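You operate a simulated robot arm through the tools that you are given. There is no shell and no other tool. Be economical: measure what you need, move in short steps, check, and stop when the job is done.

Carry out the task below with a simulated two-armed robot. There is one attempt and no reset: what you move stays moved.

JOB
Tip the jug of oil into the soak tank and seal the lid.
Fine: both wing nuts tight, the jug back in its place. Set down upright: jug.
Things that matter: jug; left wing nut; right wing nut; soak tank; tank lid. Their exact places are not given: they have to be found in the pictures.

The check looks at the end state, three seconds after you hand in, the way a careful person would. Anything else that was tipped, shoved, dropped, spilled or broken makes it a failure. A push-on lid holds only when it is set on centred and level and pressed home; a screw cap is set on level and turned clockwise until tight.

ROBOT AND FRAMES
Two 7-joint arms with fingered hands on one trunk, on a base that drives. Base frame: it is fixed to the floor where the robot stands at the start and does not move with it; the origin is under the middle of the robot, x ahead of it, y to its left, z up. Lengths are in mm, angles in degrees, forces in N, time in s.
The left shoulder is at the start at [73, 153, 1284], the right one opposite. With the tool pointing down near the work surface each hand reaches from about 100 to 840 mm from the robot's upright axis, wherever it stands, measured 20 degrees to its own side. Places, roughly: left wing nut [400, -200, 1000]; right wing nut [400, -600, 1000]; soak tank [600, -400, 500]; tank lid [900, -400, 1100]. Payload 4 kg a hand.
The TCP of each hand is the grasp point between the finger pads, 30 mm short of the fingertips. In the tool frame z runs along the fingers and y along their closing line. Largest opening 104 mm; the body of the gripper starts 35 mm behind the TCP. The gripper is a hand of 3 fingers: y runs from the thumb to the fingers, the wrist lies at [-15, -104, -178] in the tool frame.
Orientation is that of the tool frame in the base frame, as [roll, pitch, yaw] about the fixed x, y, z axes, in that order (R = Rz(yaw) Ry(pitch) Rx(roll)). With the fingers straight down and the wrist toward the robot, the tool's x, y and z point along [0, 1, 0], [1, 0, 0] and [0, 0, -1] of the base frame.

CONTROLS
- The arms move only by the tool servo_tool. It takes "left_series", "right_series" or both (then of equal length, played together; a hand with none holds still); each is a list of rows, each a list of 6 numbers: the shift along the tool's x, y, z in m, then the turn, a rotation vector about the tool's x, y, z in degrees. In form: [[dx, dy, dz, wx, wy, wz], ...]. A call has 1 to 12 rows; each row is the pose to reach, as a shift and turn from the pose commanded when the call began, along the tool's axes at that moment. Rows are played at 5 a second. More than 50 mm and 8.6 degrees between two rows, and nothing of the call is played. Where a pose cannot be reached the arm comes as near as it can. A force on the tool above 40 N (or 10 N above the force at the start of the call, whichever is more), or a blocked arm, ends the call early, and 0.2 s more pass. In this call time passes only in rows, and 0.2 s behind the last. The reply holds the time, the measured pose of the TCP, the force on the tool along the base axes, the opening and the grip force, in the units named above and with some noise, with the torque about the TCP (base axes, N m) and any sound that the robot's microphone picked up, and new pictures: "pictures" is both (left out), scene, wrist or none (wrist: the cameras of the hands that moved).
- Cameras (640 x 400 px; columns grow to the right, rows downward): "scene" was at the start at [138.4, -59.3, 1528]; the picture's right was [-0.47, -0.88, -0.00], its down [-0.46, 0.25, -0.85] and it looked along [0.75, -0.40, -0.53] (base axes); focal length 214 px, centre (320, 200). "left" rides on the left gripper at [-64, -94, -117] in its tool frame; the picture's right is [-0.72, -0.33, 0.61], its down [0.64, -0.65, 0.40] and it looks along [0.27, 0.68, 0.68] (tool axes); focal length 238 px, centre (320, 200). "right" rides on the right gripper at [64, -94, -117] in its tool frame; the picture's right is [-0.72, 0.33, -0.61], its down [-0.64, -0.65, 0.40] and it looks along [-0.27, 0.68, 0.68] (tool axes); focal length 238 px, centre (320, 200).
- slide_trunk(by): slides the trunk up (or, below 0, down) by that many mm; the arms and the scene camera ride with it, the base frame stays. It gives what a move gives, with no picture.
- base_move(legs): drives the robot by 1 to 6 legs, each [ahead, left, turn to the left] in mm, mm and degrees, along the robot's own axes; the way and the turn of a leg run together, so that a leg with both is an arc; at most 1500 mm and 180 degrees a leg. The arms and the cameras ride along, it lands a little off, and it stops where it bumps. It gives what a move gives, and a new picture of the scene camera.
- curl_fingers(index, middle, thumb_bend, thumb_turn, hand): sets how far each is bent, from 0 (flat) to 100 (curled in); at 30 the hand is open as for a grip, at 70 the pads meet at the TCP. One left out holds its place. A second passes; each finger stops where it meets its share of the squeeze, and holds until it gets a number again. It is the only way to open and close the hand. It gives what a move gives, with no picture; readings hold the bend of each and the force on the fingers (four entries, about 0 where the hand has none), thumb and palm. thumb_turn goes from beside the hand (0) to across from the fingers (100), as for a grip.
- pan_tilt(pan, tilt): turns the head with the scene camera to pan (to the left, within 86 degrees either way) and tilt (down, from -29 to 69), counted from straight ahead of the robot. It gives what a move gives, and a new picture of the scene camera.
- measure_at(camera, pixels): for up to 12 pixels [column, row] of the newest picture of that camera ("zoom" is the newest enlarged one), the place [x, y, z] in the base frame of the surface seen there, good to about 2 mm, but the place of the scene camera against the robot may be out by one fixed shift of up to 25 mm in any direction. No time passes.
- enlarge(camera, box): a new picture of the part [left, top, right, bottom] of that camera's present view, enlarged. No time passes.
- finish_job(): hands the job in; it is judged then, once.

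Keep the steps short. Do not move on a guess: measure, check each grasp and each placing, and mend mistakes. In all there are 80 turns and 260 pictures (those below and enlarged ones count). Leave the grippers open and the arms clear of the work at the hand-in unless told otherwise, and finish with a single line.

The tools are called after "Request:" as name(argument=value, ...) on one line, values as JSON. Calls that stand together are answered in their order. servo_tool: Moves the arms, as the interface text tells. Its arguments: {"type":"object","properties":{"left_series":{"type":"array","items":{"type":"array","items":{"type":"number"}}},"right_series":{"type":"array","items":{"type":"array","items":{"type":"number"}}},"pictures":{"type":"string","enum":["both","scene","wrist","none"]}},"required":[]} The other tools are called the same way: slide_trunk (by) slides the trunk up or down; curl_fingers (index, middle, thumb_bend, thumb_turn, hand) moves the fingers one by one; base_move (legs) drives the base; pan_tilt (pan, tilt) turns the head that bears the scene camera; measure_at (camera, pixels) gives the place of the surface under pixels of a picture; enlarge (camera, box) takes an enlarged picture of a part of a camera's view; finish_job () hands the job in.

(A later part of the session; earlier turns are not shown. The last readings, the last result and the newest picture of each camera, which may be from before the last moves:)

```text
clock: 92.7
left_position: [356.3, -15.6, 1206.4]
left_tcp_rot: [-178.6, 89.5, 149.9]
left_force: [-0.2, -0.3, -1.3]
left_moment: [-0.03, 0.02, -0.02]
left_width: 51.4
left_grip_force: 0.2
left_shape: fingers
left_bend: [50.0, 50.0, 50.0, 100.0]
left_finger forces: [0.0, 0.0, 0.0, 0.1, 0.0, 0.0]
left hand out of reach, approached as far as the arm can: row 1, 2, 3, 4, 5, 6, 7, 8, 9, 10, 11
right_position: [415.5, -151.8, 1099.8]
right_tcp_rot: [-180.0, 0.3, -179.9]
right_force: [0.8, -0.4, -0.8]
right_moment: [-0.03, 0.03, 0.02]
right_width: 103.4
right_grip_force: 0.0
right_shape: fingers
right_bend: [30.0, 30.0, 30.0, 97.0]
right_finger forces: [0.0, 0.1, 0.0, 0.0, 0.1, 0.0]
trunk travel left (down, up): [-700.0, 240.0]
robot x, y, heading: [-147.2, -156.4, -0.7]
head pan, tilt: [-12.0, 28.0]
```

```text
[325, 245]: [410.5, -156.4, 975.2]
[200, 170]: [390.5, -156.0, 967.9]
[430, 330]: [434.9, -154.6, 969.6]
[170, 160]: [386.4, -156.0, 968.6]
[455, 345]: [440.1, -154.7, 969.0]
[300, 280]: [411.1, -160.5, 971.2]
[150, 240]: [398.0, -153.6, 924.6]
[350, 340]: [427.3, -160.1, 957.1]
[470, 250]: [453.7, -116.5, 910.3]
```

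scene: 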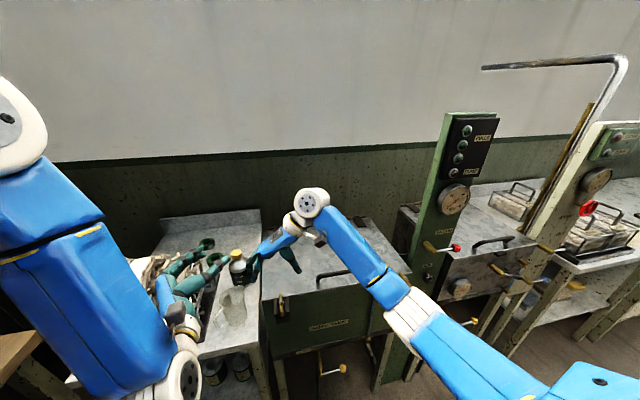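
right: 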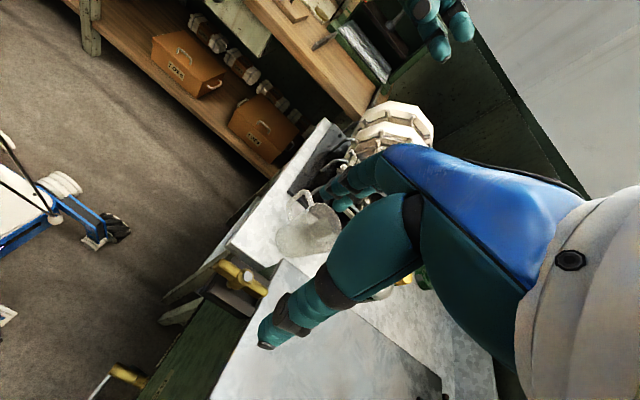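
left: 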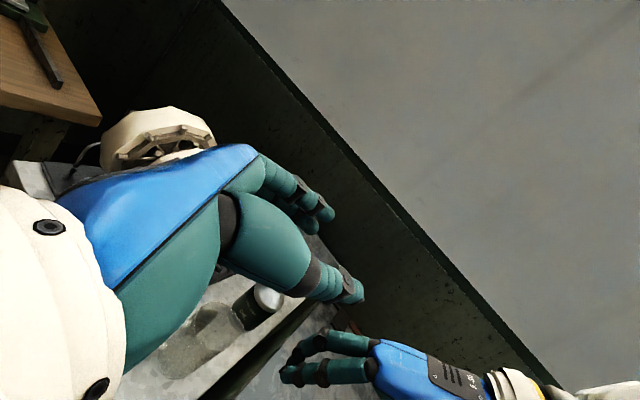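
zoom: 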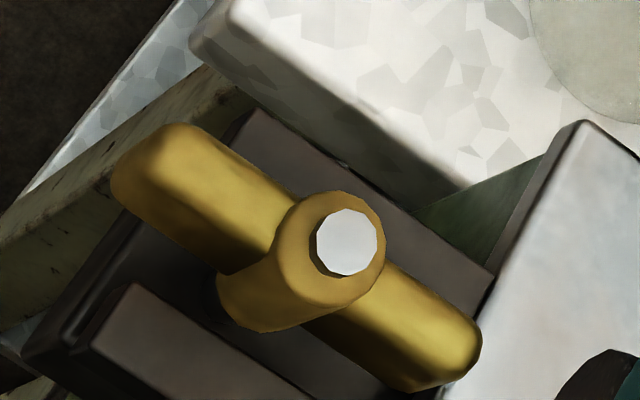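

The nut centre is (411.5, -155.5), with the wing top at z=969 and spanning ±29 in x. I'll pre-close the hand to 50 and lower to TCP z≈982, so the tips flank the wings just above the prongs.

Request:
curl_fingers(hand="right", index=50, middle=50, thumb_bend=50)

Request:
servo_tool(right_series=[[0.002, -0.002, 0.04, 0, 0, 0], [0.004, -0.0037, 0.08, 0, 0, 0], [0.004, -0.0037, 0.105, 0, 0, 0], [0.004, -0.0037, 0.118, 0, 0, 0]], pictures="both")

Request:
enlarge(camera="right", box=[230, 180, 400, 360])

Request:
enlarge(camera="scene", box=[240, 250, 336, 330])

```text
clock: 93.7
left_position: [355.4, -18.2, 1206.6]
left_tcp_rot: [171.1, 89.6, 139.6]
left_force: [0.2, 0.6, -1.1]
left_moment: [0.02, -0.01, 0.02]
left_width: 51.4
left_grip_force: 0.2
left_shape: fingers
left_bend: [50.0, 50.0, 50.0, 100.0]
left_finger forces: [0.0, 0.1, 0.1, 0.1, 0.0, 0.1]
right_position: [414.5, -153.7, 1100.8]
right_tcp_rot: [179.9, 0.5, -179.8]
right_force: [0.1, 0.5, -0.5]
right_moment: [-0.01, -0.01, -0.02]
right_width: 52.6
right_grip_force: 0.0
right_shape: fingers
right_bend: [50.0, 50.0, 50.0, 97.0]
right_finger forces: [0.0, 0.0, 0.0, 0.0, 0.1, 0.0]
trunk travel left (down, up): [-700.0, 240.0]
robot x, y, heading: [-151.5, -154.9, -0.7]
head pan, tilt: [-12.0, 28.0]
```

```text
clock: 94.7
left_position: [355.4, -16.0, 1206.4]
left_tcp_rot: [-169.2, 89.6, 159.3]
left_force: [0.3, 0.3, -0.4]
left_moment: [0.01, 0.0, 0.0]
left_width: 51.5
left_grip_force: 0.0
left_shape: fingers
left_bend: [50.0, 50.0, 50.0, 100.0]
left_finger forces: [0.0, 0.0, 0.1, 0.1, 0.0, 0.1]
right_position: [412.2, -157.6, 981.0]
right_tcp_rot: [180.0, 0.3, -179.8]
right_force: [-0.5, -0.2, -0.1]
right_moment: [0.0, 0.01, -0.04]
right_width: 52.5
right_grip_force: 0.2
right_shape: fingers
right_bend: [50.0, 50.0, 50.0, 97.0]
right_finger forces: [0.0, 0.0, 0.1, 0.0, 0.0, 0.0]
trunk travel left (down, up): [-700.0, 240.0]
robot x, y, heading: [-154.2, -156.1, -0.5]
head pan, tilt: [-12.0, 28.0]
```

scene: 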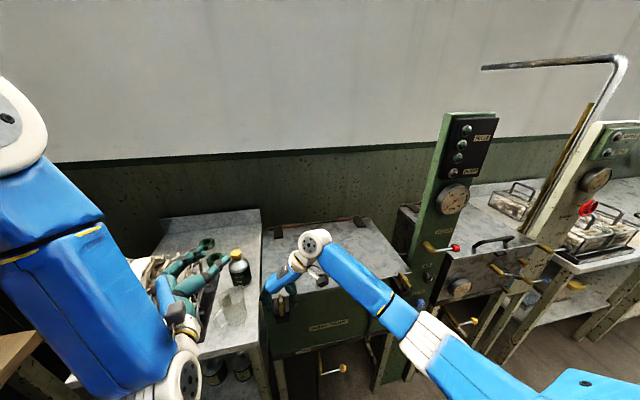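
right: 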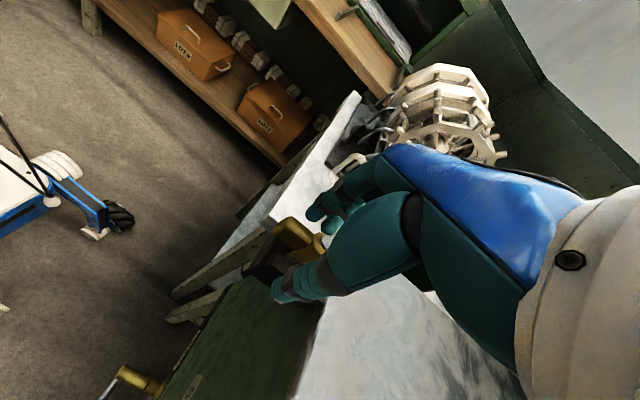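

```text
2.22 times, centred on (315, 270) of right
```

zoom: 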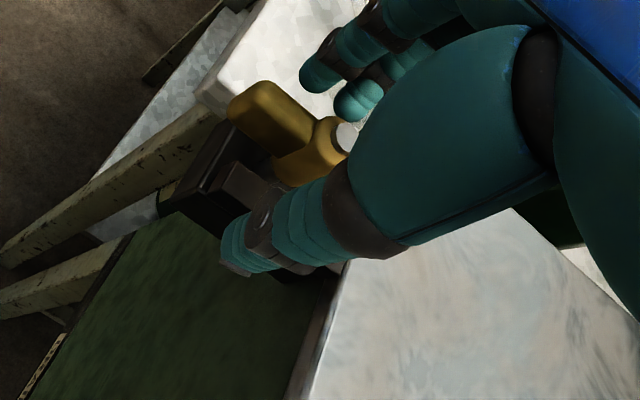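

```text
5.00 times, centred on (288, 290) of scene
```

zoom: 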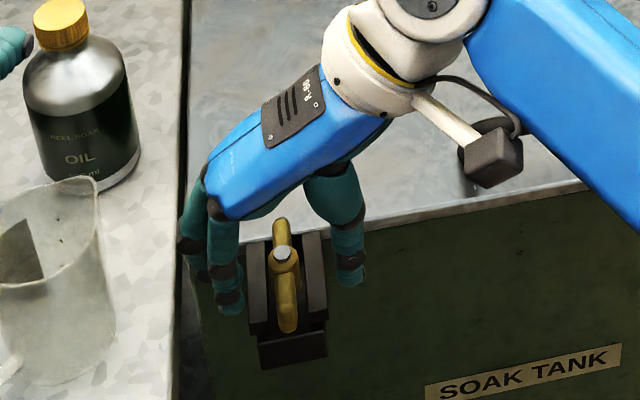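

Request:
measure_at(camera="zoom", pixels=[[258, 280], [256, 310], [316, 270], [318, 295], [228, 305], [347, 278], [290, 330]])

Request:
measure_at(camera="right", pixels=[[276, 300], [280, 285], [309, 213], [330, 224]])

```text
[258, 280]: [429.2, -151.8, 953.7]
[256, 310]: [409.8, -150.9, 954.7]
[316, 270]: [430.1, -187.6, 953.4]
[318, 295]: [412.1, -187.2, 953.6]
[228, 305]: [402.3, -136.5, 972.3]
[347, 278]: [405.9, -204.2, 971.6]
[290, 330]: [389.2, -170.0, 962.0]
```

```text
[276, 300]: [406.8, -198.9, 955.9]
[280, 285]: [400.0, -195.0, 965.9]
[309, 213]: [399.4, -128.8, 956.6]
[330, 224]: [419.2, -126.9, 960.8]
```

The fingertips (about z 953) clear the prong tops (944). I'll close on the wing.

Request:
curl_fingers(hand="right", index=72, middle=72, thumb_bend=72)

Request:
enlarge(camera="scene", box=[240, 250, 336, 330])

```text
clock: 95.7
left_position: [356.7, -13.8, 1206.2]
left_tcp_rot: [-173.9, 89.6, 154.6]
left_force: [0.0, -0.4, -0.4]
left_moment: [0.01, 0.01, 0.02]
left_width: 51.7
left_grip_force: 0.0
left_shape: fingers
left_bend: [50.0, 50.0, 50.0, 100.0]
left_finger forces: [0.0, 0.0, 0.0, 0.0, 0.0, 0.0]
right_position: [411.2, -154.4, 980.6]
right_tcp_rot: [-179.9, 0.3, -179.9]
right_force: [-0.7, 6.8, -6.3]
right_moment: [0.11, 0.04, 0.01]
right_width: 6.7
right_grip_force: 7.5
right_shape: fingers
right_bend: [71.0, 66.0, 69.0, 97.0]
right_finger forces: [5.8, 5.6, 0.0, 0.1, 4.3, 0.1]
trunk travel left (down, up): [-700.0, 240.0]
robot x, y, heading: [-155.9, -153.3, -0.5]
head pan, tilt: [-12.0, 28.0]
```

```text
5.00 times, centred on (288, 290) of scene
```

zoom: 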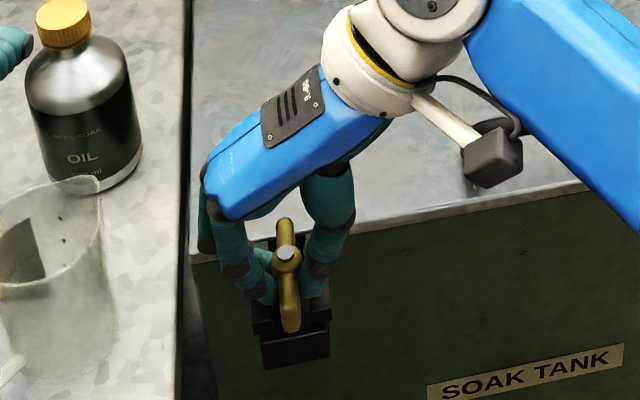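

All three fingers hold the wing. I'll turn clockwise by rotating +40° about the tool z.

Request:
servo_tool(right_series=[[0, 0, 0, 0, 0, 8], [0, 0, 0, 0, 0, 16], [0, 0, 0, 0, 0, 24], [0, 0, 0, 0, 0, 32], [0, 0, 0, 0, 0, 40]], pictures="scene")

Request:
enlarge(camera="scene", box=[240, 250, 336, 330])

```text
clock: 96.9
left_position: [357.7, -13.7, 1206.2]
left_tcp_rot: [-153.0, 89.5, 175.5]
left_force: [-0.5, -1.4, -0.2]
left_moment: [-0.02, -0.01, 0.0]
left_width: 51.7
left_grip_force: 0.0
left_shape: fingers
left_bend: [50.0, 50.0, 50.0, 100.0]
left_finger forces: [0.0, 0.0, 0.1, 0.0, 0.0, 0.1]
right_position: [410.7, -153.3, 981.1]
right_tcp_rot: [179.7, 0.4, 139.8]
right_force: [3.7, 12.2, -4.6]
right_moment: [0.23, -0.08, 0.08]
right_width: 7.1
right_grip_force: 9.4
right_shape: fingers
right_bend: [71.0, 65.0, 69.0, 97.0]
right_finger forces: [7.8, 7.7, 0.1, 0.0, 3.1, 0.0]
trunk travel left (down, up): [-700.0, 240.0]
robot x, y, heading: [-152.8, -154.5, -0.3]
head pan, tilt: [-12.0, 28.0]
```

scene: 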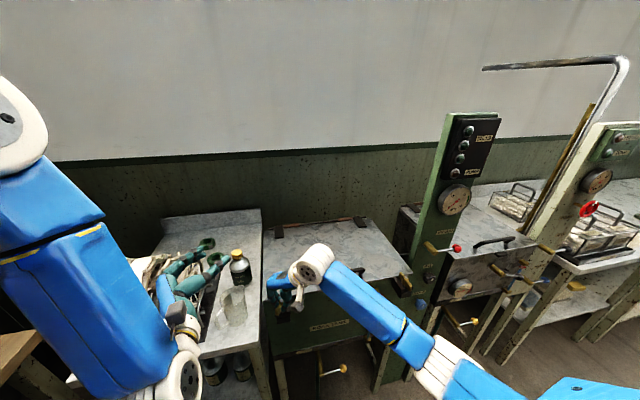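

```text
5.00 times, centred on (288, 290) of scene
```

zoom: 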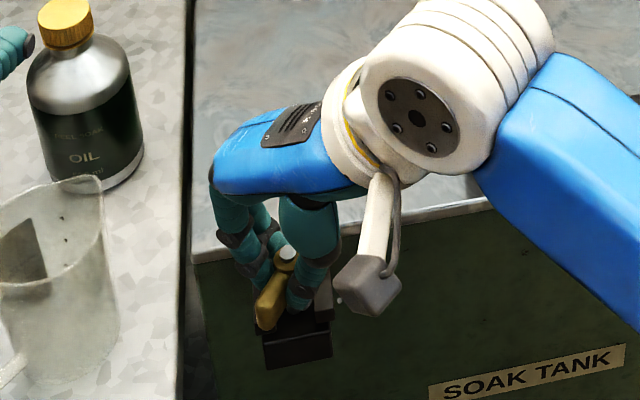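

The nut turns with the hand (its near end moved left, which is clockwise). I'll keep turning another 72° and watch for the torque to rise.

Request:
servo_tool(right_series=[[0, 0, 0, 0, 0, 8], [0, 0, 0, 0, 0, 16], [0, 0, 0, 0, 0, 24], [0, 0, 0, 0, 0, 32], [0, 0, 0, 0, 0, 40], [0, 0, 0, 0, 0, 48], [0, 0, 0, 0, 0, 56], [0, 0, 0, 0, 0, 64], [0, 0, 0, 0, 0, 72]], pictures="scene")

Request:
enlarge(camera="scene", box=[240, 250, 336, 330])

```text
clock: 98.9
left_position: [358.2, -11.8, 1204.7]
left_tcp_rot: [-152.9, 89.5, 175.6]
left_force: [-0.1, -0.2, 1.1]
left_moment: [-0.01, 0.0, 0.0]
left_width: 51.8
left_grip_force: 0.1
left_shape: fingers
left_bend: [50.0, 50.0, 50.0, 100.0]
left_finger forces: [0.0, 0.0, 0.0, 0.1, 0.0, 0.1]
right_position: [414.0, -151.9, 982.2]
right_tcp_rot: [179.5, -0.1, 68.0]
right_force: [16.1, 16.8, 1.9]
right_moment: [0.37, -0.39, 0.47]
right_width: 8.3
right_grip_force: 16.5
right_shape: fingers
right_bend: [71.0, 63.0, 68.0, 98.0]
right_finger forces: [12.2, 15.0, 0.1, 0.0, 6.5, 0.0]
trunk travel left (down, up): [-700.0, 240.0]
robot x, y, heading: [-150.6, -154.9, -0.6]
head pan, tilt: [-12.0, 28.0]
```

scene: 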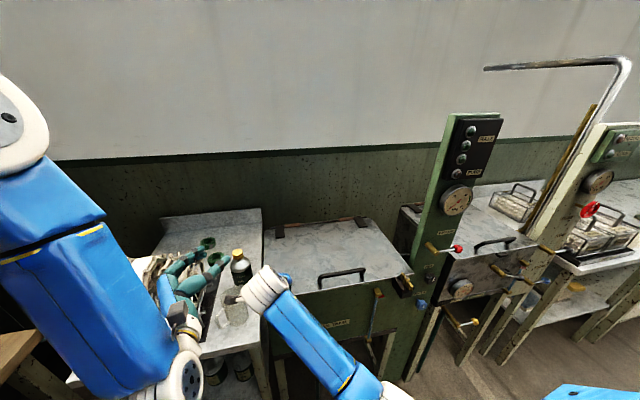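

```text
5.00 times, centred on (288, 290) of scene
```

zoom: 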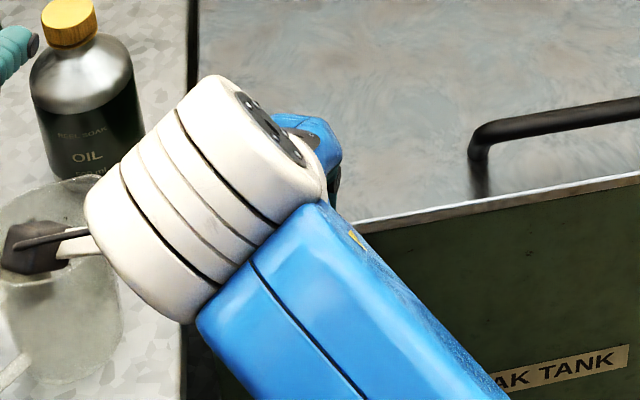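

The torque has risen to 0.47 N·m after 112°. I'll turn 32° more and see.

Request:
servo_tool(right_series=[[0, 0, 0, 0, 0, 8], [0, 0, 0, 0, 0, 16], [0, 0, 0, 0, 0, 24], [0, 0, 0, 0, 0, 32]], pictures="wrist")

Request:
enlarge(camera="right", box=[230, 170, 400, 340])

```text
clock: 100.1
left_position: [355.7, -26.6, 1207.1]
left_tcp_rot: [148.9, 89.4, 117.3]
left_force: [-0.1, -0.4, -0.2]
left_moment: [-0.01, -0.03, 0.0]
left_width: 51.8
left_grip_force: 0.1
left_shape: fingers
left_bend: [50.0, 50.0, 50.0, 100.0]
left_finger forces: [0.1, 0.0, 0.0, 0.0, 0.0, 0.1]
right_position: [425.1, -218.0, 970.0]
right_tcp_rot: [175.5, 1.8, 32.7]
right_force: [0.1, -0.8, 0.2]
right_moment: [0.03, -0.01, 0.01]
right_width: 0.0
right_grip_force: 0.1
right_shape: fingers
right_bend: [72.0, 72.0, 71.0, 98.0]
right_finger forces: [0.1, 0.0, 0.0, 0.1, 0.0, 0.0]
trunk travel left (down, up): [-700.0, 240.0]
robot x, y, heading: [-150.2, -159.4, -0.6]
head pan, tilt: [-12.0, 28.0]
stopped in row 4 (right hand): the arm was blocked; the commanded pose is now the measured one
```

right: 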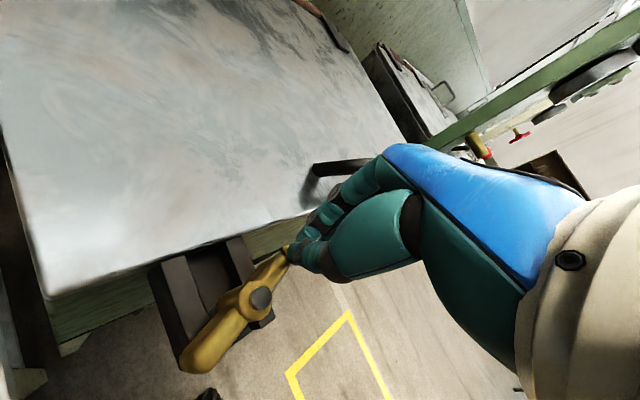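

```text
2.35 times, centred on (315, 255) of right
```

zoom: 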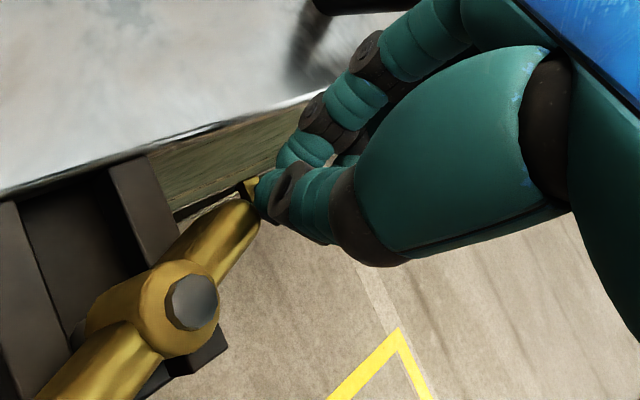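

The hand slipped off at the end of its yaw range, but the nut is turned across the fork. I'll measure its angle and height.

Request:
measure_at(camera="right", pixels=[[260, 298], [279, 262], [205, 345], [192, 362], [285, 256], [175, 280], [240, 325]])

Request:
servo_tool(right_series=[[0, 0, -0.03, 0, 0, 0], [0, 0, -0.07, 0, 0, 0], [0, 0, -0.11, 0, 0, 0]], pictures="both")

Request:
enlarge(camera="scene", box=[240, 250, 336, 330])

```text
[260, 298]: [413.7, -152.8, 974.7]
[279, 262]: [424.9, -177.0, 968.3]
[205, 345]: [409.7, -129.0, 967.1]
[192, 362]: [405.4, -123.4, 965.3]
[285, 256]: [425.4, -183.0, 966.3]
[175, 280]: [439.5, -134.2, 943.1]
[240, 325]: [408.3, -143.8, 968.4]
```

```text
clock: 101.0
left_position: [350.7, -22.9, 1208.2]
left_tcp_rot: [133.6, 89.5, 102.0]
left_force: [-0.1, -0.5, 0.3]
left_moment: [0.0, 0.01, 0.02]
left_width: 51.8
left_grip_force: 0.1
left_shape: fingers
left_bend: [50.0, 50.0, 50.0, 100.0]
left_finger forces: [0.0, 0.1, 0.0, 0.0, 0.0, 0.1]
right_position: [436.7, -273.3, 1077.7]
right_tcp_rot: [168.6, 3.8, 27.4]
right_force: [-0.5, -0.7, 0.1]
right_moment: [-0.02, -0.03, 0.01]
right_width: 0.1
right_grip_force: 0.0
right_shape: fingers
right_bend: [72.0, 72.0, 71.0, 98.0]
right_finger forces: [0.1, 0.0, 0.0, 0.0, 0.0, 0.0]
trunk travel left (down, up): [-700.0, 240.0]
robot x, y, heading: [-154.4, -164.6, -0.3]
head pan, tilt: [-12.0, 28.0]
stopped in row 3 (right hand): the arm was blocked; the commanded pose is now the measured one
```

scene: 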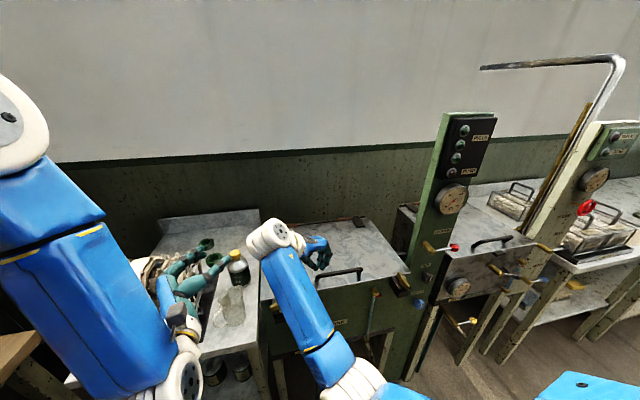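
right: 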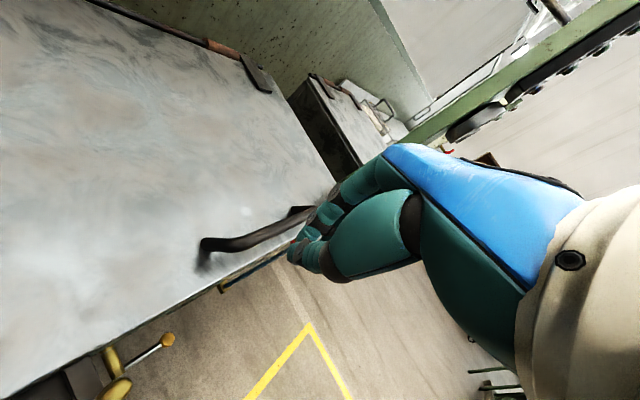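

```text
5.00 times, centred on (288, 290) of scene
5 turns are left
```

zoom: 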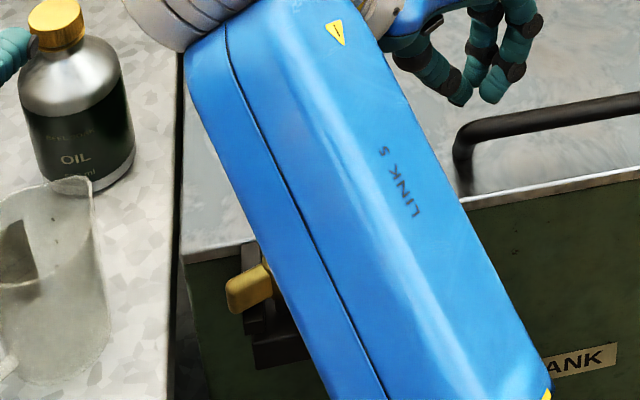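

Five turns remain, so I'll batch the known-good motions:
- Raise the left arm, because its hand blocked the right forearm.
- Re-grip the left nut at yaw 113, turn it 60° clockwise, and release it cleanly upward.
- Drive 395 to the right nut and look at it.

Request:
servo_tool(left_series=[[-0.042, 0, 0, 0, 0, 0], [-0.084, 0, 0, 0, 0, 0], [-0.126, 0, 0, 0, 0, 0], [-0.168, 0, 0, 0, 0, 0], [-0.21, 0, 0, 0, 0, 0], [-0.25, 0, 0, 0, 0, 0]], pictures="none")

Request:
servo_tool(right_series=[[0.0029, -0.01, -0.0043, 0.578, 1.051, -7.715], [0.0058, -0.02, -0.0086, 1.156, 2.102, -15.43], [0.0087, -0.03, -0.0128, 1.735, 3.153, -23.15], [0.0116, -0.04, -0.0171, 2.313, 4.204, -30.86], [0.0145, -0.05, -0.0214, 2.891, 5.255, -38.58], [0.0174, -0.06, -0.0257, 3.469, 6.305, -46.29], [0.0203, -0.07, -0.03, 4.047, 7.356, -54.01], [0.0232, -0.08, -0.0343, 4.625, 8.407, -61.72], [0.0261, -0.09, -0.0385, 5.204, 9.458, -69.44], [0.029, -0.1, -0.0428, 5.782, 10.51, -77.15], [0.0319, -0.1099, -0.0471, 6.36, 11.56, -84.87]], pictures="none")

Request:
curl_fingers(hand="right", index=50, middle=50, thumb_bend=50)

Request:
servo_tool(right_series=[[0, 0, 0.04, 0, 0, 0], [0, 0, 0.08, 0, 0, 0], [0, 0, 0.105, 0, 0, 0], [0, 0, 0.119, 0, 0, 0]], pictures="wrist")

Request:
curl_fingers(hand="right", index=74, middle=74, thumb_bend=74)

Request:
servo_tool(right_series=[[0, 0, 0, 0, 0, 7.5], [0, 0, 0, 0, 0, 15], [0, 0, 0, 0, 0, 22.5], [0, 0, 0, 0, 0, 30], [0, 0, 0, 0, 0, 37.5], [0, 0, 0, 0, 0, 45], [0, 0, 0, 0, 0, 52.5], [0, 0, 0, 0, 0, 60]], pictures="both")

Request:
curl_fingers(hand="right", index=46, middle=46, thumb_bend=46)

Request:
servo_tool(right_series=[[0, 0, -0.03, 0, 0, 0], [0, 0, -0.065, 0, 0, 0], [0, 0, -0.1, 0, 0, 0], [0, 0, -0.13, 0, 0, 0]], pictures="both")

Request:
base_move(legs=[[0, -395, 0]])

```text
clock: 102.4
left_position: [353.1, -18.1, 1457.7]
left_tcp_rot: [179.8, 89.8, 148.1]
left_force: [-0.5, -0.1, -0.9]
left_moment: [-0.01, -0.01, 0.0]
left_width: 51.6
left_grip_force: 0.1
left_shape: fingers
left_bend: [50.0, 50.0, 50.0, 100.0]
left_finger forces: [0.1, 0.1, 0.1, 0.0, 0.0, 0.0]
left hand out of reach, approached as far as the arm can: row 1, 2, 3, 4, 5
right_position: [434.7, -267.9, 1075.0]
right_tcp_rot: [168.5, 4.0, 27.4]
right_force: [0.0, 0.3, -0.7]
right_moment: [-0.02, 0.02, 0.03]
right_width: 0.0
right_grip_force: 0.1
right_shape: fingers
right_bend: [72.0, 72.0, 71.0, 98.0]
right_finger forces: [0.0, 0.0, 0.1, 0.0, 0.1, 0.0]
trunk travel left (down, up): [-700.0, 240.0]
robot x, y, heading: [-149.4, -158.5, -0.6]
head pan, tilt: [-12.0, 28.0]
```

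```text
clock: 104.0
left_position: [352.3, -21.7, 1458.3]
left_tcp_rot: [129.3, 89.7, 97.6]
left_force: [-0.4, 0.1, 0.0]
left_moment: [-0.03, -0.02, 0.02]
left_width: 51.6
left_grip_force: 0.0
left_shape: fingers
left_bend: [50.0, 50.0, 50.0, 100.0]
left_finger forces: [0.1, 0.0, 0.1, 0.0, 0.0, 0.0]
right_position: [438.7, -251.7, 1097.3]
right_tcp_rot: [172.8, 9.4, 77.1]
right_force: [-0.7, -0.4, 0.5]
right_moment: [-0.01, 0.0, -0.01]
right_width: 0.2
right_grip_force: 0.1
right_shape: fingers
right_bend: [72.0, 72.0, 71.0, 98.0]
right_finger forces: [0.0, 0.1, 0.1, 0.0, 0.0, 0.0]
trunk travel left (down, up): [-700.0, 240.0]
robot x, y, heading: [-153.2, -157.5, -0.7]
head pan, tilt: [-12.0, 28.0]
stopped in row 8 (right hand): the arm was blocked; the commanded pose is now the measured one
```

```text
clock: 105.0
left_position: [351.2, -22.5, 1457.9]
left_tcp_rot: [112.2, 89.7, 80.4]
left_force: [-0.4, -0.4, 0.0]
left_moment: [0.01, 0.0, 0.01]
left_width: 51.2
left_grip_force: 0.1
left_shape: fingers
left_bend: [50.0, 50.0, 50.0, 100.0]
left_finger forces: [0.0, 0.1, 0.0, 0.0, 0.0, 0.1]
right_position: [438.0, -252.5, 1095.8]
right_tcp_rot: [173.0, 9.4, 77.0]
right_force: [0.6, 0.4, 0.2]
right_moment: [0.0, -0.02, 0.03]
right_width: 51.3
right_grip_force: 0.0
right_shape: fingers
right_bend: [50.0, 50.0, 50.0, 98.0]
right_finger forces: [0.1, 0.0, 0.0, 0.0, 0.1, 0.0]
trunk travel left (down, up): [-700.0, 240.0]
robot x, y, heading: [-153.0, -156.5, -0.4]
head pan, tilt: [-12.0, 28.0]
```

```text
clock: 106.2
left_position: [350.2, -23.5, 1459.0]
left_tcp_rot: [129.1, 89.7, 97.4]
left_force: [-0.5, -0.2, 0.0]
left_moment: [0.01, -0.03, 0.0]
left_width: 51.7
left_grip_force: 0.1
left_shape: fingers
left_bend: [50.0, 50.0, 50.0, 100.0]
left_finger forces: [0.0, 0.0, 0.0, 0.0, 0.0, 0.0]
right_position: [463.5, -301.3, 997.6]
right_tcp_rot: [169.8, 11.9, 75.5]
right_force: [-1.0, 0.3, -0.6]
right_moment: [0.0, -0.01, -0.05]
right_width: 51.7
right_grip_force: 0.1
right_shape: fingers
right_bend: [50.0, 50.0, 50.0, 98.0]
right_finger forces: [0.1, 0.0, 0.0, 0.0, 0.1, 0.0]
trunk travel left (down, up): [-700.0, 240.0]
robot x, y, heading: [-156.1, -160.9, -0.6]
head pan, tilt: [-12.0, 28.0]
stopped in row 4 (right hand): the arm was blocked; the commanded pose is now the measured one
```

right: 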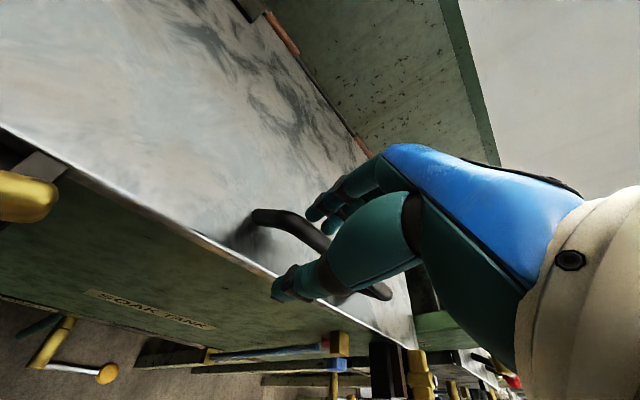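

```text
clock: 107.2
left_position: [354.7, -24.3, 1456.4]
left_tcp_rot: [165.3, 89.6, 133.6]
left_force: [-0.3, 0.2, 0.7]
left_moment: [-0.02, 0.0, -0.02]
left_width: 51.7
left_grip_force: 0.1
left_shape: fingers
left_bend: [50.0, 50.0, 50.0, 100.0]
left_finger forces: [0.0, 0.0, 0.0, 0.0, 0.0, 0.0]
right_position: [466.6, -303.2, 995.4]
right_tcp_rot: [169.9, 11.9, 75.4]
right_force: [14.5, -3.2, -5.9]
right_moment: [0.02, -0.17, 0.19]
right_width: 0.0
right_grip_force: 10.8
right_shape: fingers
right_bend: [73.0, 63.0, 72.0, 97.0]
right_finger forces: [8.4, 9.9, 0.0, 0.0, 4.2, 0.0]
trunk travel left (down, up): [-700.0, 240.0]
robot x, y, heading: [-152.6, -156.8, -0.5]
head pan, tilt: [-12.0, 28.0]
```

```text
clock: 108.2
left_position: [350.4, -18.6, 1458.4]
left_tcp_rot: [107.4, 89.8, 75.8]
left_force: [-0.7, -0.3, -0.4]
left_moment: [-0.02, -0.02, 0.01]
left_width: 51.8
left_grip_force: 0.0
left_shape: fingers
left_bend: [50.0, 50.0, 50.0, 100.0]
left_finger forces: [0.1, 0.0, 0.1, 0.0, 0.0, 0.0]
right_position: [471.9, -361.6, 1000.6]
right_tcp_rot: [159.3, 9.8, 43.4]
right_force: [16.9, 11.1, -6.5]
right_moment: [0.12, 0.07, 0.77]
right_width: 0.4
right_grip_force: 13.9
right_shape: fingers
right_bend: [74.0, 73.0, 71.0, 98.0]
right_finger forces: [0.1, 22.4, 0.0, 0.1, 5.1, 0.0]
trunk travel left (down, up): [-700.0, 240.0]
robot x, y, heading: [-155.0, -161.1, -0.3]
head pan, tilt: [-12.0, 28.0]
stopped in row 5 (right hand): the arm was blocked; the commanded pose is now the measured one
```

scene: 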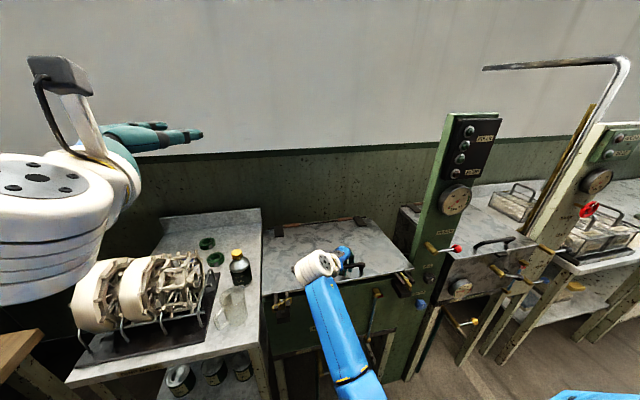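
right: 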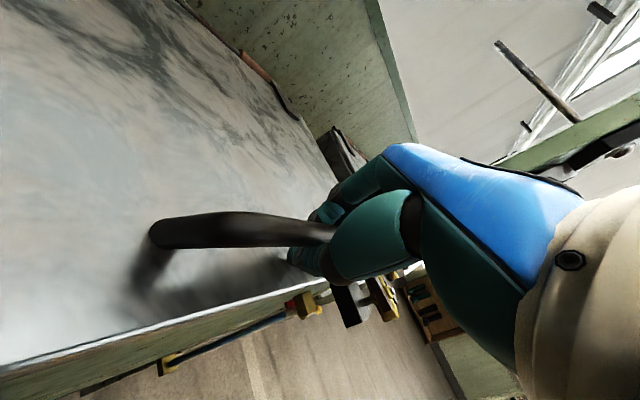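

```text
clock: 109.2
left_position: [347.4, -22.7, 1458.6]
left_tcp_rot: [97.5, 89.6, 65.8]
left_force: [-0.5, 0.6, -0.2]
left_moment: [-0.04, -0.03, 0.03]
left_width: 51.8
left_grip_force: 0.1
left_shape: fingers
left_bend: [50.0, 50.0, 50.0, 100.0]
left_finger forces: [0.0, 0.0, 0.0, 0.1, 0.1, 0.0]
right_position: [468.0, -367.7, 998.2]
right_tcp_rot: [159.4, 9.9, 42.9]
right_force: [-0.8, -0.4, 0.8]
right_moment: [-0.03, -0.03, -0.03]
right_width: 62.2
right_grip_force: 0.0
right_shape: fingers
right_bend: [46.0, 46.0, 46.0, 98.0]
right_finger forces: [0.0, 0.0, 0.0, 0.1, 0.0, 0.1]
trunk travel left (down, up): [-700.0, 240.0]
robot x, y, heading: [-154.0, -156.7, -0.5]
head pan, tilt: [-12.0, 28.0]
```

```text
clock: 110.5
left_position: [345.8, -24.6, 1460.7]
left_tcp_rot: [100.2, 89.7, 68.6]
left_force: [-1.5, -0.1, -0.6]
left_moment: [-0.01, -0.03, -0.01]
left_width: 51.9
left_grip_force: 0.1
left_shape: fingers
left_bend: [50.0, 50.0, 50.0, 100.0]
left_finger forces: [0.0, 0.0, 0.0, 0.0, 0.0, 0.1]
right_position: [455.2, -372.6, 1127.4]
right_tcp_rot: [154.2, 12.8, 38.0]
right_force: [0.4, 0.4, 0.2]
right_moment: [0.02, -0.02, 0.01]
right_width: 62.1
right_grip_force: 0.0
right_shape: fingers
right_bend: [46.0, 46.0, 46.0, 98.0]
right_finger forces: [0.0, 0.1, 0.0, 0.0, 0.0, 0.0]
trunk travel left (down, up): [-700.0, 240.0]
robot x, y, heading: [-154.1, -157.5, -0.5]
head pan, tilt: [-12.0, 28.0]
stopped in row 4 (right hand): the arm was blocked; the commanded pose is now the measured one
```

scene: 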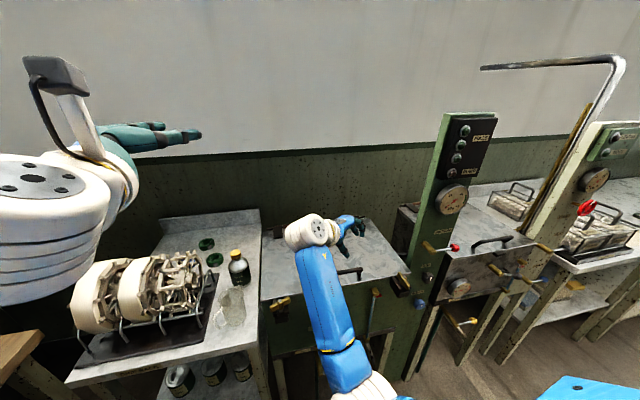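
right: 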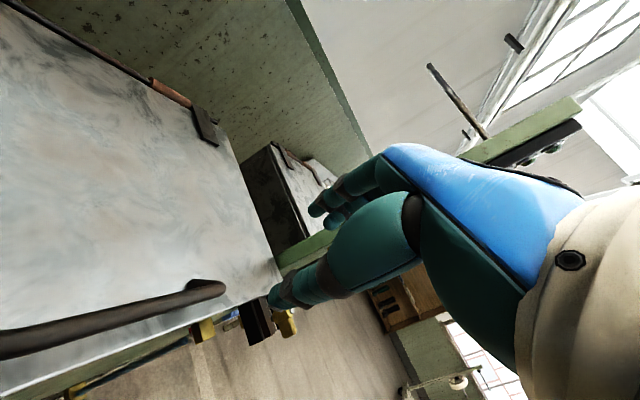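

```text
clock: 112.4
left_position: [335.9, -305.5, 1462.0]
left_tcp_rot: [81.1, 89.5, 49.5]
left_force: [-0.1, -0.3, 0.0]
left_moment: [-0.03, 0.02, 0.07]
left_width: 51.6
left_grip_force: 0.1
left_shape: fingers
left_bend: [50.0, 50.0, 50.0, 100.0]
left_finger forces: [0.0, 0.1, 0.0, 0.0, 0.0, 0.1]
right_position: [447.8, -642.4, 1123.2]
right_tcp_rot: [155.7, 13.2, 39.9]
right_force: [-12.7, 53.6, -23.7]
right_moment: [-2.9, -0.17, 0.48]
right_width: 57.7
right_grip_force: 30.7
right_shape: fingers
right_bend: [49.0, 52.0, 46.0, 98.0]
right_finger forces: [5.6, 55.0, 0.1, 0.1, 0.1, 0.0]
trunk travel left (down, up): [-700.0, 240.0]
robot x, y, heading: [-155.2, -437.1, -0.5]
head pan, tilt: [-12.0, 28.0]
stopped in leg 1: the force on the tool passed its limit at 106 N (the readings are from after the stop); the commanded pose is now the measured one
```

scene: 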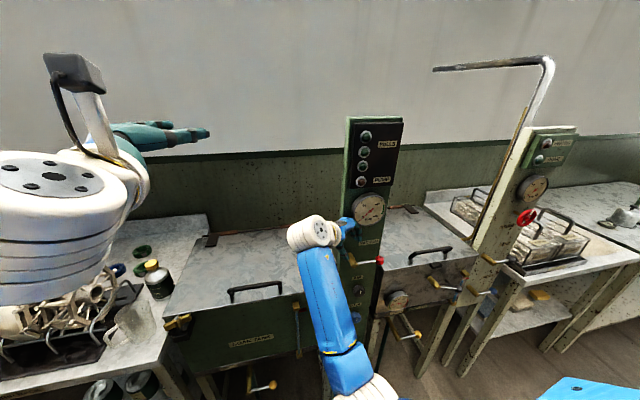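

Request:
servo_tool(right_series=[[0, 0, 0, 0, 0, -8], [0, 0, 0, 0, 0, -16], [0, 0, 0, 0, 0, -24], [0, 0, 0, 0, 0, -32], [0, 0, 0, 0, 0, -40], [0, 0, 0, 0, 0, -48], [0, 0, 0, 0, 0, -56], [0, 0, 0, 0, 0, -64], [0, 0, 0, 0, 0, -72], [0, 0, 0, 0, 0, -80], [0, 0, 0, 0, 0, -88], [0, 0, 0, 0, 0, -96]], pictures="both")

Request:
enlarge(camera="scene", box=[160, 220, 400, 380])

Request:
measure_at(camera="right", pixels=[[245, 277], [230, 270], [260, 285], [240, 260], [250, 295], [225, 285], [265, 270], [215, 260], [275, 295], [245, 250], [235, 300], [280, 275]])

```text
clock: 112.7
left_position: [337.5, -308.6, 1461.9]
left_tcp_rot: [87.5, 89.3, 56.0]
left_force: [-0.8, -1.5, 0.2]
left_moment: [-0.02, -0.01, -0.01]
left_width: 51.7
left_grip_force: 0.1
left_shape: fingers
left_bend: [50.0, 50.0, 50.0, 100.0]
left_finger forces: [0.0, 0.0, 0.0, 0.1, 0.1, 0.0]
right_position: [448.8, -643.9, 1121.2]
right_tcp_rot: [156.7, 13.9, 41.6]
right_force: [-11.5, 24.5, -12.4]
right_moment: [-1.17, -0.07, 0.07]
right_width: 57.6
right_grip_force: 16.9
right_shape: fingers
right_bend: [49.0, 50.0, 46.0, 98.0]
right_finger forces: [6.0, 26.7, 0.0, 0.0, 0.0, 0.0]
trunk travel left (down, up): [-700.0, 240.0]
robot x, y, heading: [-158.3, -436.6, -0.2]
head pan, tilt: [-12.0, 28.0]
stopped in row 1 (right hand): the force on the tool passed its limit at 72 N (the readings are from after the stop); the commanded pose is now the measured one
```

scene: 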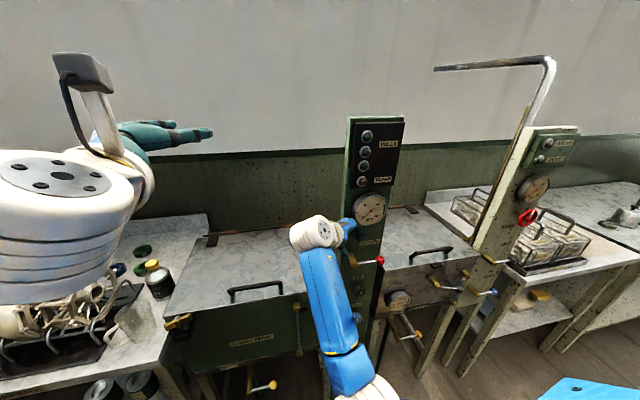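
right: 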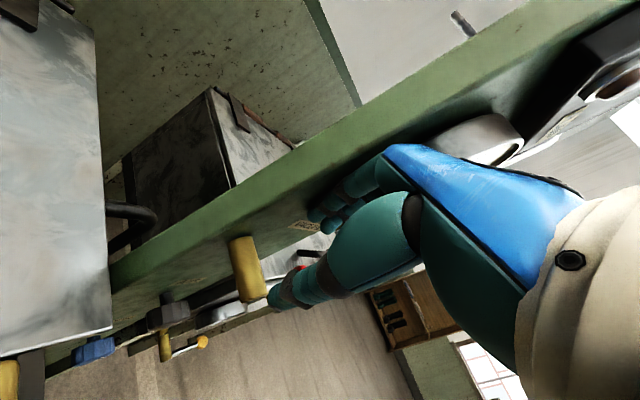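

```text
2.50 times, centred on (280, 300) of scene
```

zoom: 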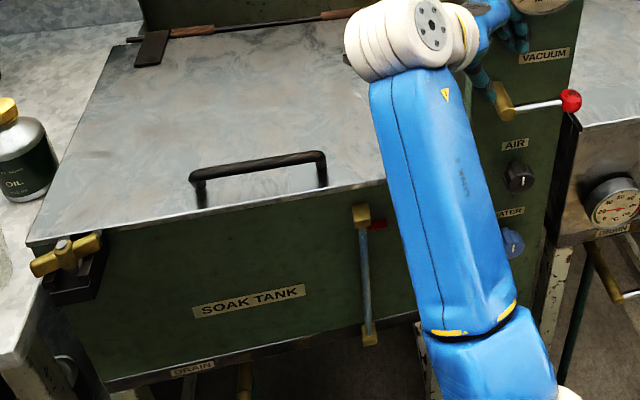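

```text
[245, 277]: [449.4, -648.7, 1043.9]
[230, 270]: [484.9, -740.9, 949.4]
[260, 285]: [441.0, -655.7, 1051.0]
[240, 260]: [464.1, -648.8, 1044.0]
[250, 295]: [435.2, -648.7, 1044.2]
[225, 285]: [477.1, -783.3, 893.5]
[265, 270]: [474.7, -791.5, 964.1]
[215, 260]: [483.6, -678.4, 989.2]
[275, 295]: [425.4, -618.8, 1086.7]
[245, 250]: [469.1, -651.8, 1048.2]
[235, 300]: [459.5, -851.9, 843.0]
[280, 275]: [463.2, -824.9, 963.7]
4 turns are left
```

The arm had blocked partway, so that batch ran off target and the hand ended up against the column. I'll recover carefully:
- Back away, raise the right hand to a home-like pose to unwind the arm, and set up over the right nut at yaw 150.
- Drive in, look and measure.

Request:
base_move(legs=[[0, 40, 0], [-200, 0, 0]])

Request:
servo_tool(right_series=[[-0.0276, 0.0106, -0.0188, 1.325, 1.883, -3.717], [-0.0552, 0.0212, -0.0375, 2.65, 3.767, -7.433], [-0.0828, 0.0317, -0.0563, 3.975, 5.65, -11.15], [-0.1104, 0.0423, -0.075, 5.3, 7.533, -14.87], [-0.138, 0.0529, -0.0938, 6.625, 9.417, -18.58], [-0.1656, 0.0635, -0.1126, 7.95, 11.3, -22.3], [-0.1932, 0.074, -0.1313, 9.275, 13.18, -26.02], [-0.2208, 0.0846, -0.1501, 10.6, 15.07, -29.73], [-0.2484, 0.0952, -0.1688, 11.93, 16.95, -33.45], [-0.276, 0.1058, -0.1876, 13.25, 18.83, -37.17], [-0.3036, 0.1163, -0.2063, 14.58, 20.72, -40.88], [-0.3312, 0.1269, -0.2251, 15.9, 22.6, -44.6]], pictures="none")

Request:
servo_tool(right_series=[[0.0285, 0.0111, 0.0292, 0, 0, -5], [0.057, 0.0222, 0.0583, 0, 0, -10], [0.0855, 0.0333, 0.0875, 0, 0, -15], [0.114, 0.0443, 0.1167, 0, 0, -20], [0.1425, 0.0554, 0.1458, 0, 0, -25], [0.171, 0.0665, 0.175, 0, 0, -30], [0.1995, 0.0776, 0.2042, 0, 0, -35], [0.228, 0.0887, 0.2333, 0, 0, -40], [0.2565, 0.0998, 0.2625, 0, 0, -45], [0.285, 0.1108, 0.2917, 0, 0, -50], [0.3135, 0.1219, 0.3208, 0, 0, -55], [0.342, 0.133, 0.35, 0, 0, -60]], pictures="none")

Request:
base_move(legs=[[0, -93, 0], [206, 0, 0]])

Request:
servo_tool(right_series=[[0, 0, 0, 0, 0, 0]], pictures="both")

Request:
enlarge(camera="right", box=[160, 200, 320, 340])

Request:
measure_at(camera="right", pixels=[[246, 276], [235, 270], [257, 282], [246, 262], [246, 290], [225, 264], [267, 288], [230, 285], [262, 268], [210, 256], [280, 296], [220, 290]])

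Request:
enlarge(camera="scene", box=[100, 220, 340, 370])

```text
clock: 114.8
left_position: [143.0, -279.0, 1460.7]
left_tcp_rot: [122.3, 89.1, 90.9]
left_force: [0.0, 0.3, 0.3]
left_moment: [-0.02, 0.0, -0.03]
left_width: 51.7
left_grip_force: 0.1
left_shape: fingers
left_bend: [50.0, 50.0, 50.0, 100.0]
left_finger forces: [0.0, 0.0, 0.1, 0.1, 0.0, 0.0]
right_position: [252.2, -615.0, 1119.0]
right_tcp_rot: [156.8, 13.7, 41.1]
right_force: [0.1, 0.2, 0.1]
right_moment: [0.02, -0.03, 0.02]
right_width: 62.0
right_grip_force: 0.1
right_shape: fingers
right_bend: [46.0, 46.0, 46.0, 98.0]
right_finger forces: [0.1, 0.0, 0.1, 0.0, 0.1, 0.0]
trunk travel left (down, up): [-700.0, 240.0]
robot x, y, heading: [-358.5, -396.8, -0.3]
head pan, tilt: [-12.0, 28.0]
```

scene: 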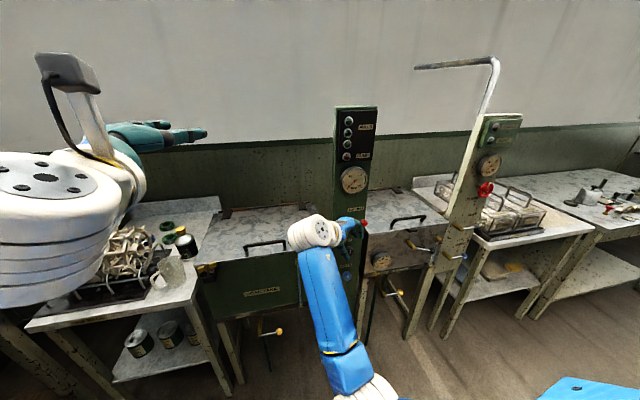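

```text
clock: 117.3
left_position: [134.4, -275.1, 1462.4]
left_tcp_rot: [100.3, 89.1, 68.8]
left_force: [-0.4, -1.3, 0.4]
left_moment: [-0.02, 0.01, 0.04]
left_width: 51.6
left_grip_force: 0.0
left_shape: fingers
left_bend: [50.0, 50.0, 50.0, 100.0]
left_finger forces: [0.1, 0.0, 0.0, 0.0, 0.0, 0.0]
right_position: [66.4, -807.1, 1451.1]
right_tcp_rot: [179.6, 0.0, 89.4]
right_force: [-0.4, -0.8, -0.7]
right_moment: [-0.01, -0.01, 0.0]
right_width: 62.0
right_grip_force: 0.0
right_shape: fingers
right_bend: [46.0, 46.0, 46.0, 98.0]
right_finger forces: [0.0, 0.0, 0.1, 0.1, 0.0, 0.1]
trunk travel left (down, up): [-700.0, 240.0]
robot x, y, heading: [-354.5, -399.1, -0.3]
head pan, tilt: [-12.0, 28.0]
```

```text
clock: 118.4
left_position: [136.2, -275.3, 1462.9]
left_tcp_rot: [92.6, 89.1, 61.0]
left_force: [-1.1, -0.2, 0.3]
left_moment: [0.02, -0.01, -0.02]
left_width: 51.9
left_grip_force: 0.1
left_shape: fingers
left_bend: [50.0, 50.0, 50.0, 100.0]
left_finger forces: [0.1, 0.0, 0.0, 0.1, 0.0, 0.1]
right_position: [96.0, -749.0, 1337.8]
right_tcp_rot: [176.1, -4.2, 101.0]
right_force: [0.4, 0.0, 1.2]
right_moment: [0.0, 0.03, -0.01]
right_width: 62.1
right_grip_force: 0.1
right_shape: fingers
right_bend: [46.0, 46.0, 46.0, 98.0]
right_finger forces: [0.0, 0.1, 0.1, 0.0, 0.0, 0.0]
trunk travel left (down, up): [-700.0, 240.0]
robot x, y, heading: [-355.8, -396.0, -0.3]
head pan, tilt: [-12.0, 28.0]
stopped in row 5 (right hand): the arm was blocked; the commanded pose is now the measured one
```

```text
clock: 120.7
left_position: [335.5, -385.6, 1465.9]
left_tcp_rot: [98.4, 88.4, 66.6]
left_force: [0.1, -0.4, 0.7]
left_moment: [0.02, 0.04, 0.04]
left_width: 51.7
left_grip_force: 0.1
left_shape: fingers
left_bend: [50.0, 50.0, 50.0, 100.0]
left_finger forces: [0.1, 0.0, 0.0, 0.0, 0.0, 0.0]
right_position: [298.5, -854.9, 1340.1]
right_tcp_rot: [175.6, -4.6, 101.0]
right_force: [0.6, 0.0, 0.2]
right_moment: [0.02, -0.04, -0.02]
right_width: 61.8
right_grip_force: 0.0
right_shape: fingers
right_bend: [46.0, 46.0, 46.0, 98.0]
right_finger forces: [0.0, 0.1, 0.0, 0.0, 0.0, 0.1]
trunk travel left (down, up): [-700.0, 240.0]
robot x, y, heading: [-148.5, -494.7, -0.8]
head pan, tilt: [-12.0, 28.0]
```

scene: 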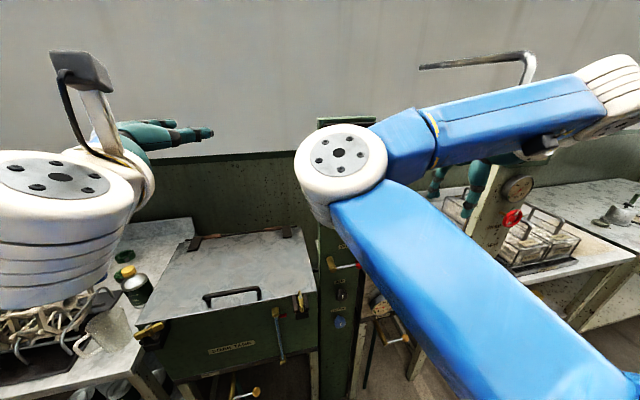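

```text
clock: 121.1
left_position: [342.5, -376.2, 1462.5]
left_tcp_rot: [98.8, 88.8, 67.0]
left_force: [-1.0, 0.9, 0.1]
left_moment: [-0.01, -0.05, -0.01]
left_width: 51.5
left_grip_force: 0.1
left_shape: fingers
left_bend: [50.0, 50.0, 50.0, 100.0]
left_finger forces: [0.1, 0.1, 0.1, 0.1, 0.0, 0.0]
right_position: [301.5, -848.9, 1337.7]
right_tcp_rot: [176.0, -4.5, 100.8]
right_force: [0.3, -0.7, -0.8]
right_moment: [-0.02, 0.0, -0.02]
right_width: 62.0
right_grip_force: 0.1
right_shape: fingers
right_bend: [46.0, 46.0, 46.0, 98.0]
right_finger forces: [0.0, 0.0, 0.0, 0.0, 0.0, 0.0]
trunk travel left (down, up): [-700.0, 240.0]
robot x, y, heading: [-149.3, -492.0, -0.7]
head pan, tilt: [-12.0, 28.0]
```

scene: 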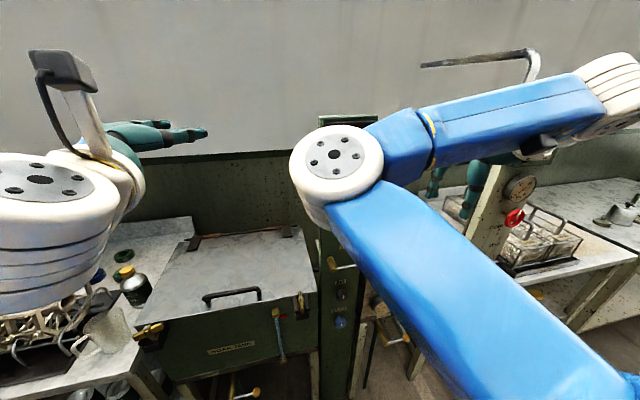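
right: 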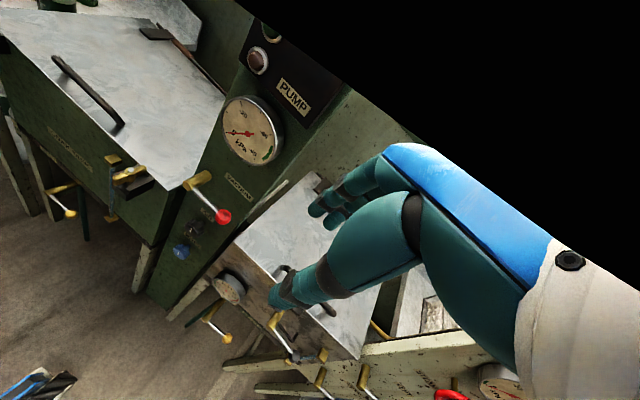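

```text
2.86 times, centred on (240, 270) of right
```

zoom: 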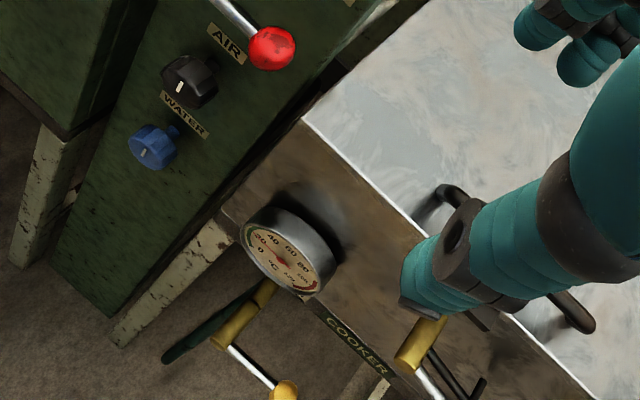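

```text
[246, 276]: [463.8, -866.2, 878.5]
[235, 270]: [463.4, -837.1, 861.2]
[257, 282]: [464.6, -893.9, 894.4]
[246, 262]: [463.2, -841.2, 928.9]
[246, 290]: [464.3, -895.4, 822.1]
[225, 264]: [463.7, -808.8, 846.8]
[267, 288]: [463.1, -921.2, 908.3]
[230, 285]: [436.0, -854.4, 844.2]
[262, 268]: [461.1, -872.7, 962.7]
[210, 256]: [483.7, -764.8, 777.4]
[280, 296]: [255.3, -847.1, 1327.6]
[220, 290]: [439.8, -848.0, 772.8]
```

```text
2.67 times, centred on (220, 295) of scene
3 turns are left
```

zoom: 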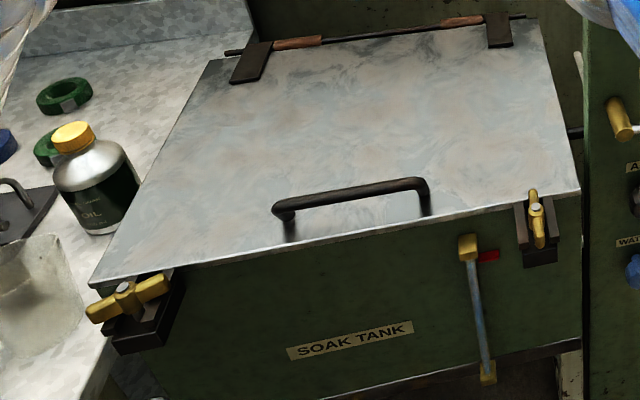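

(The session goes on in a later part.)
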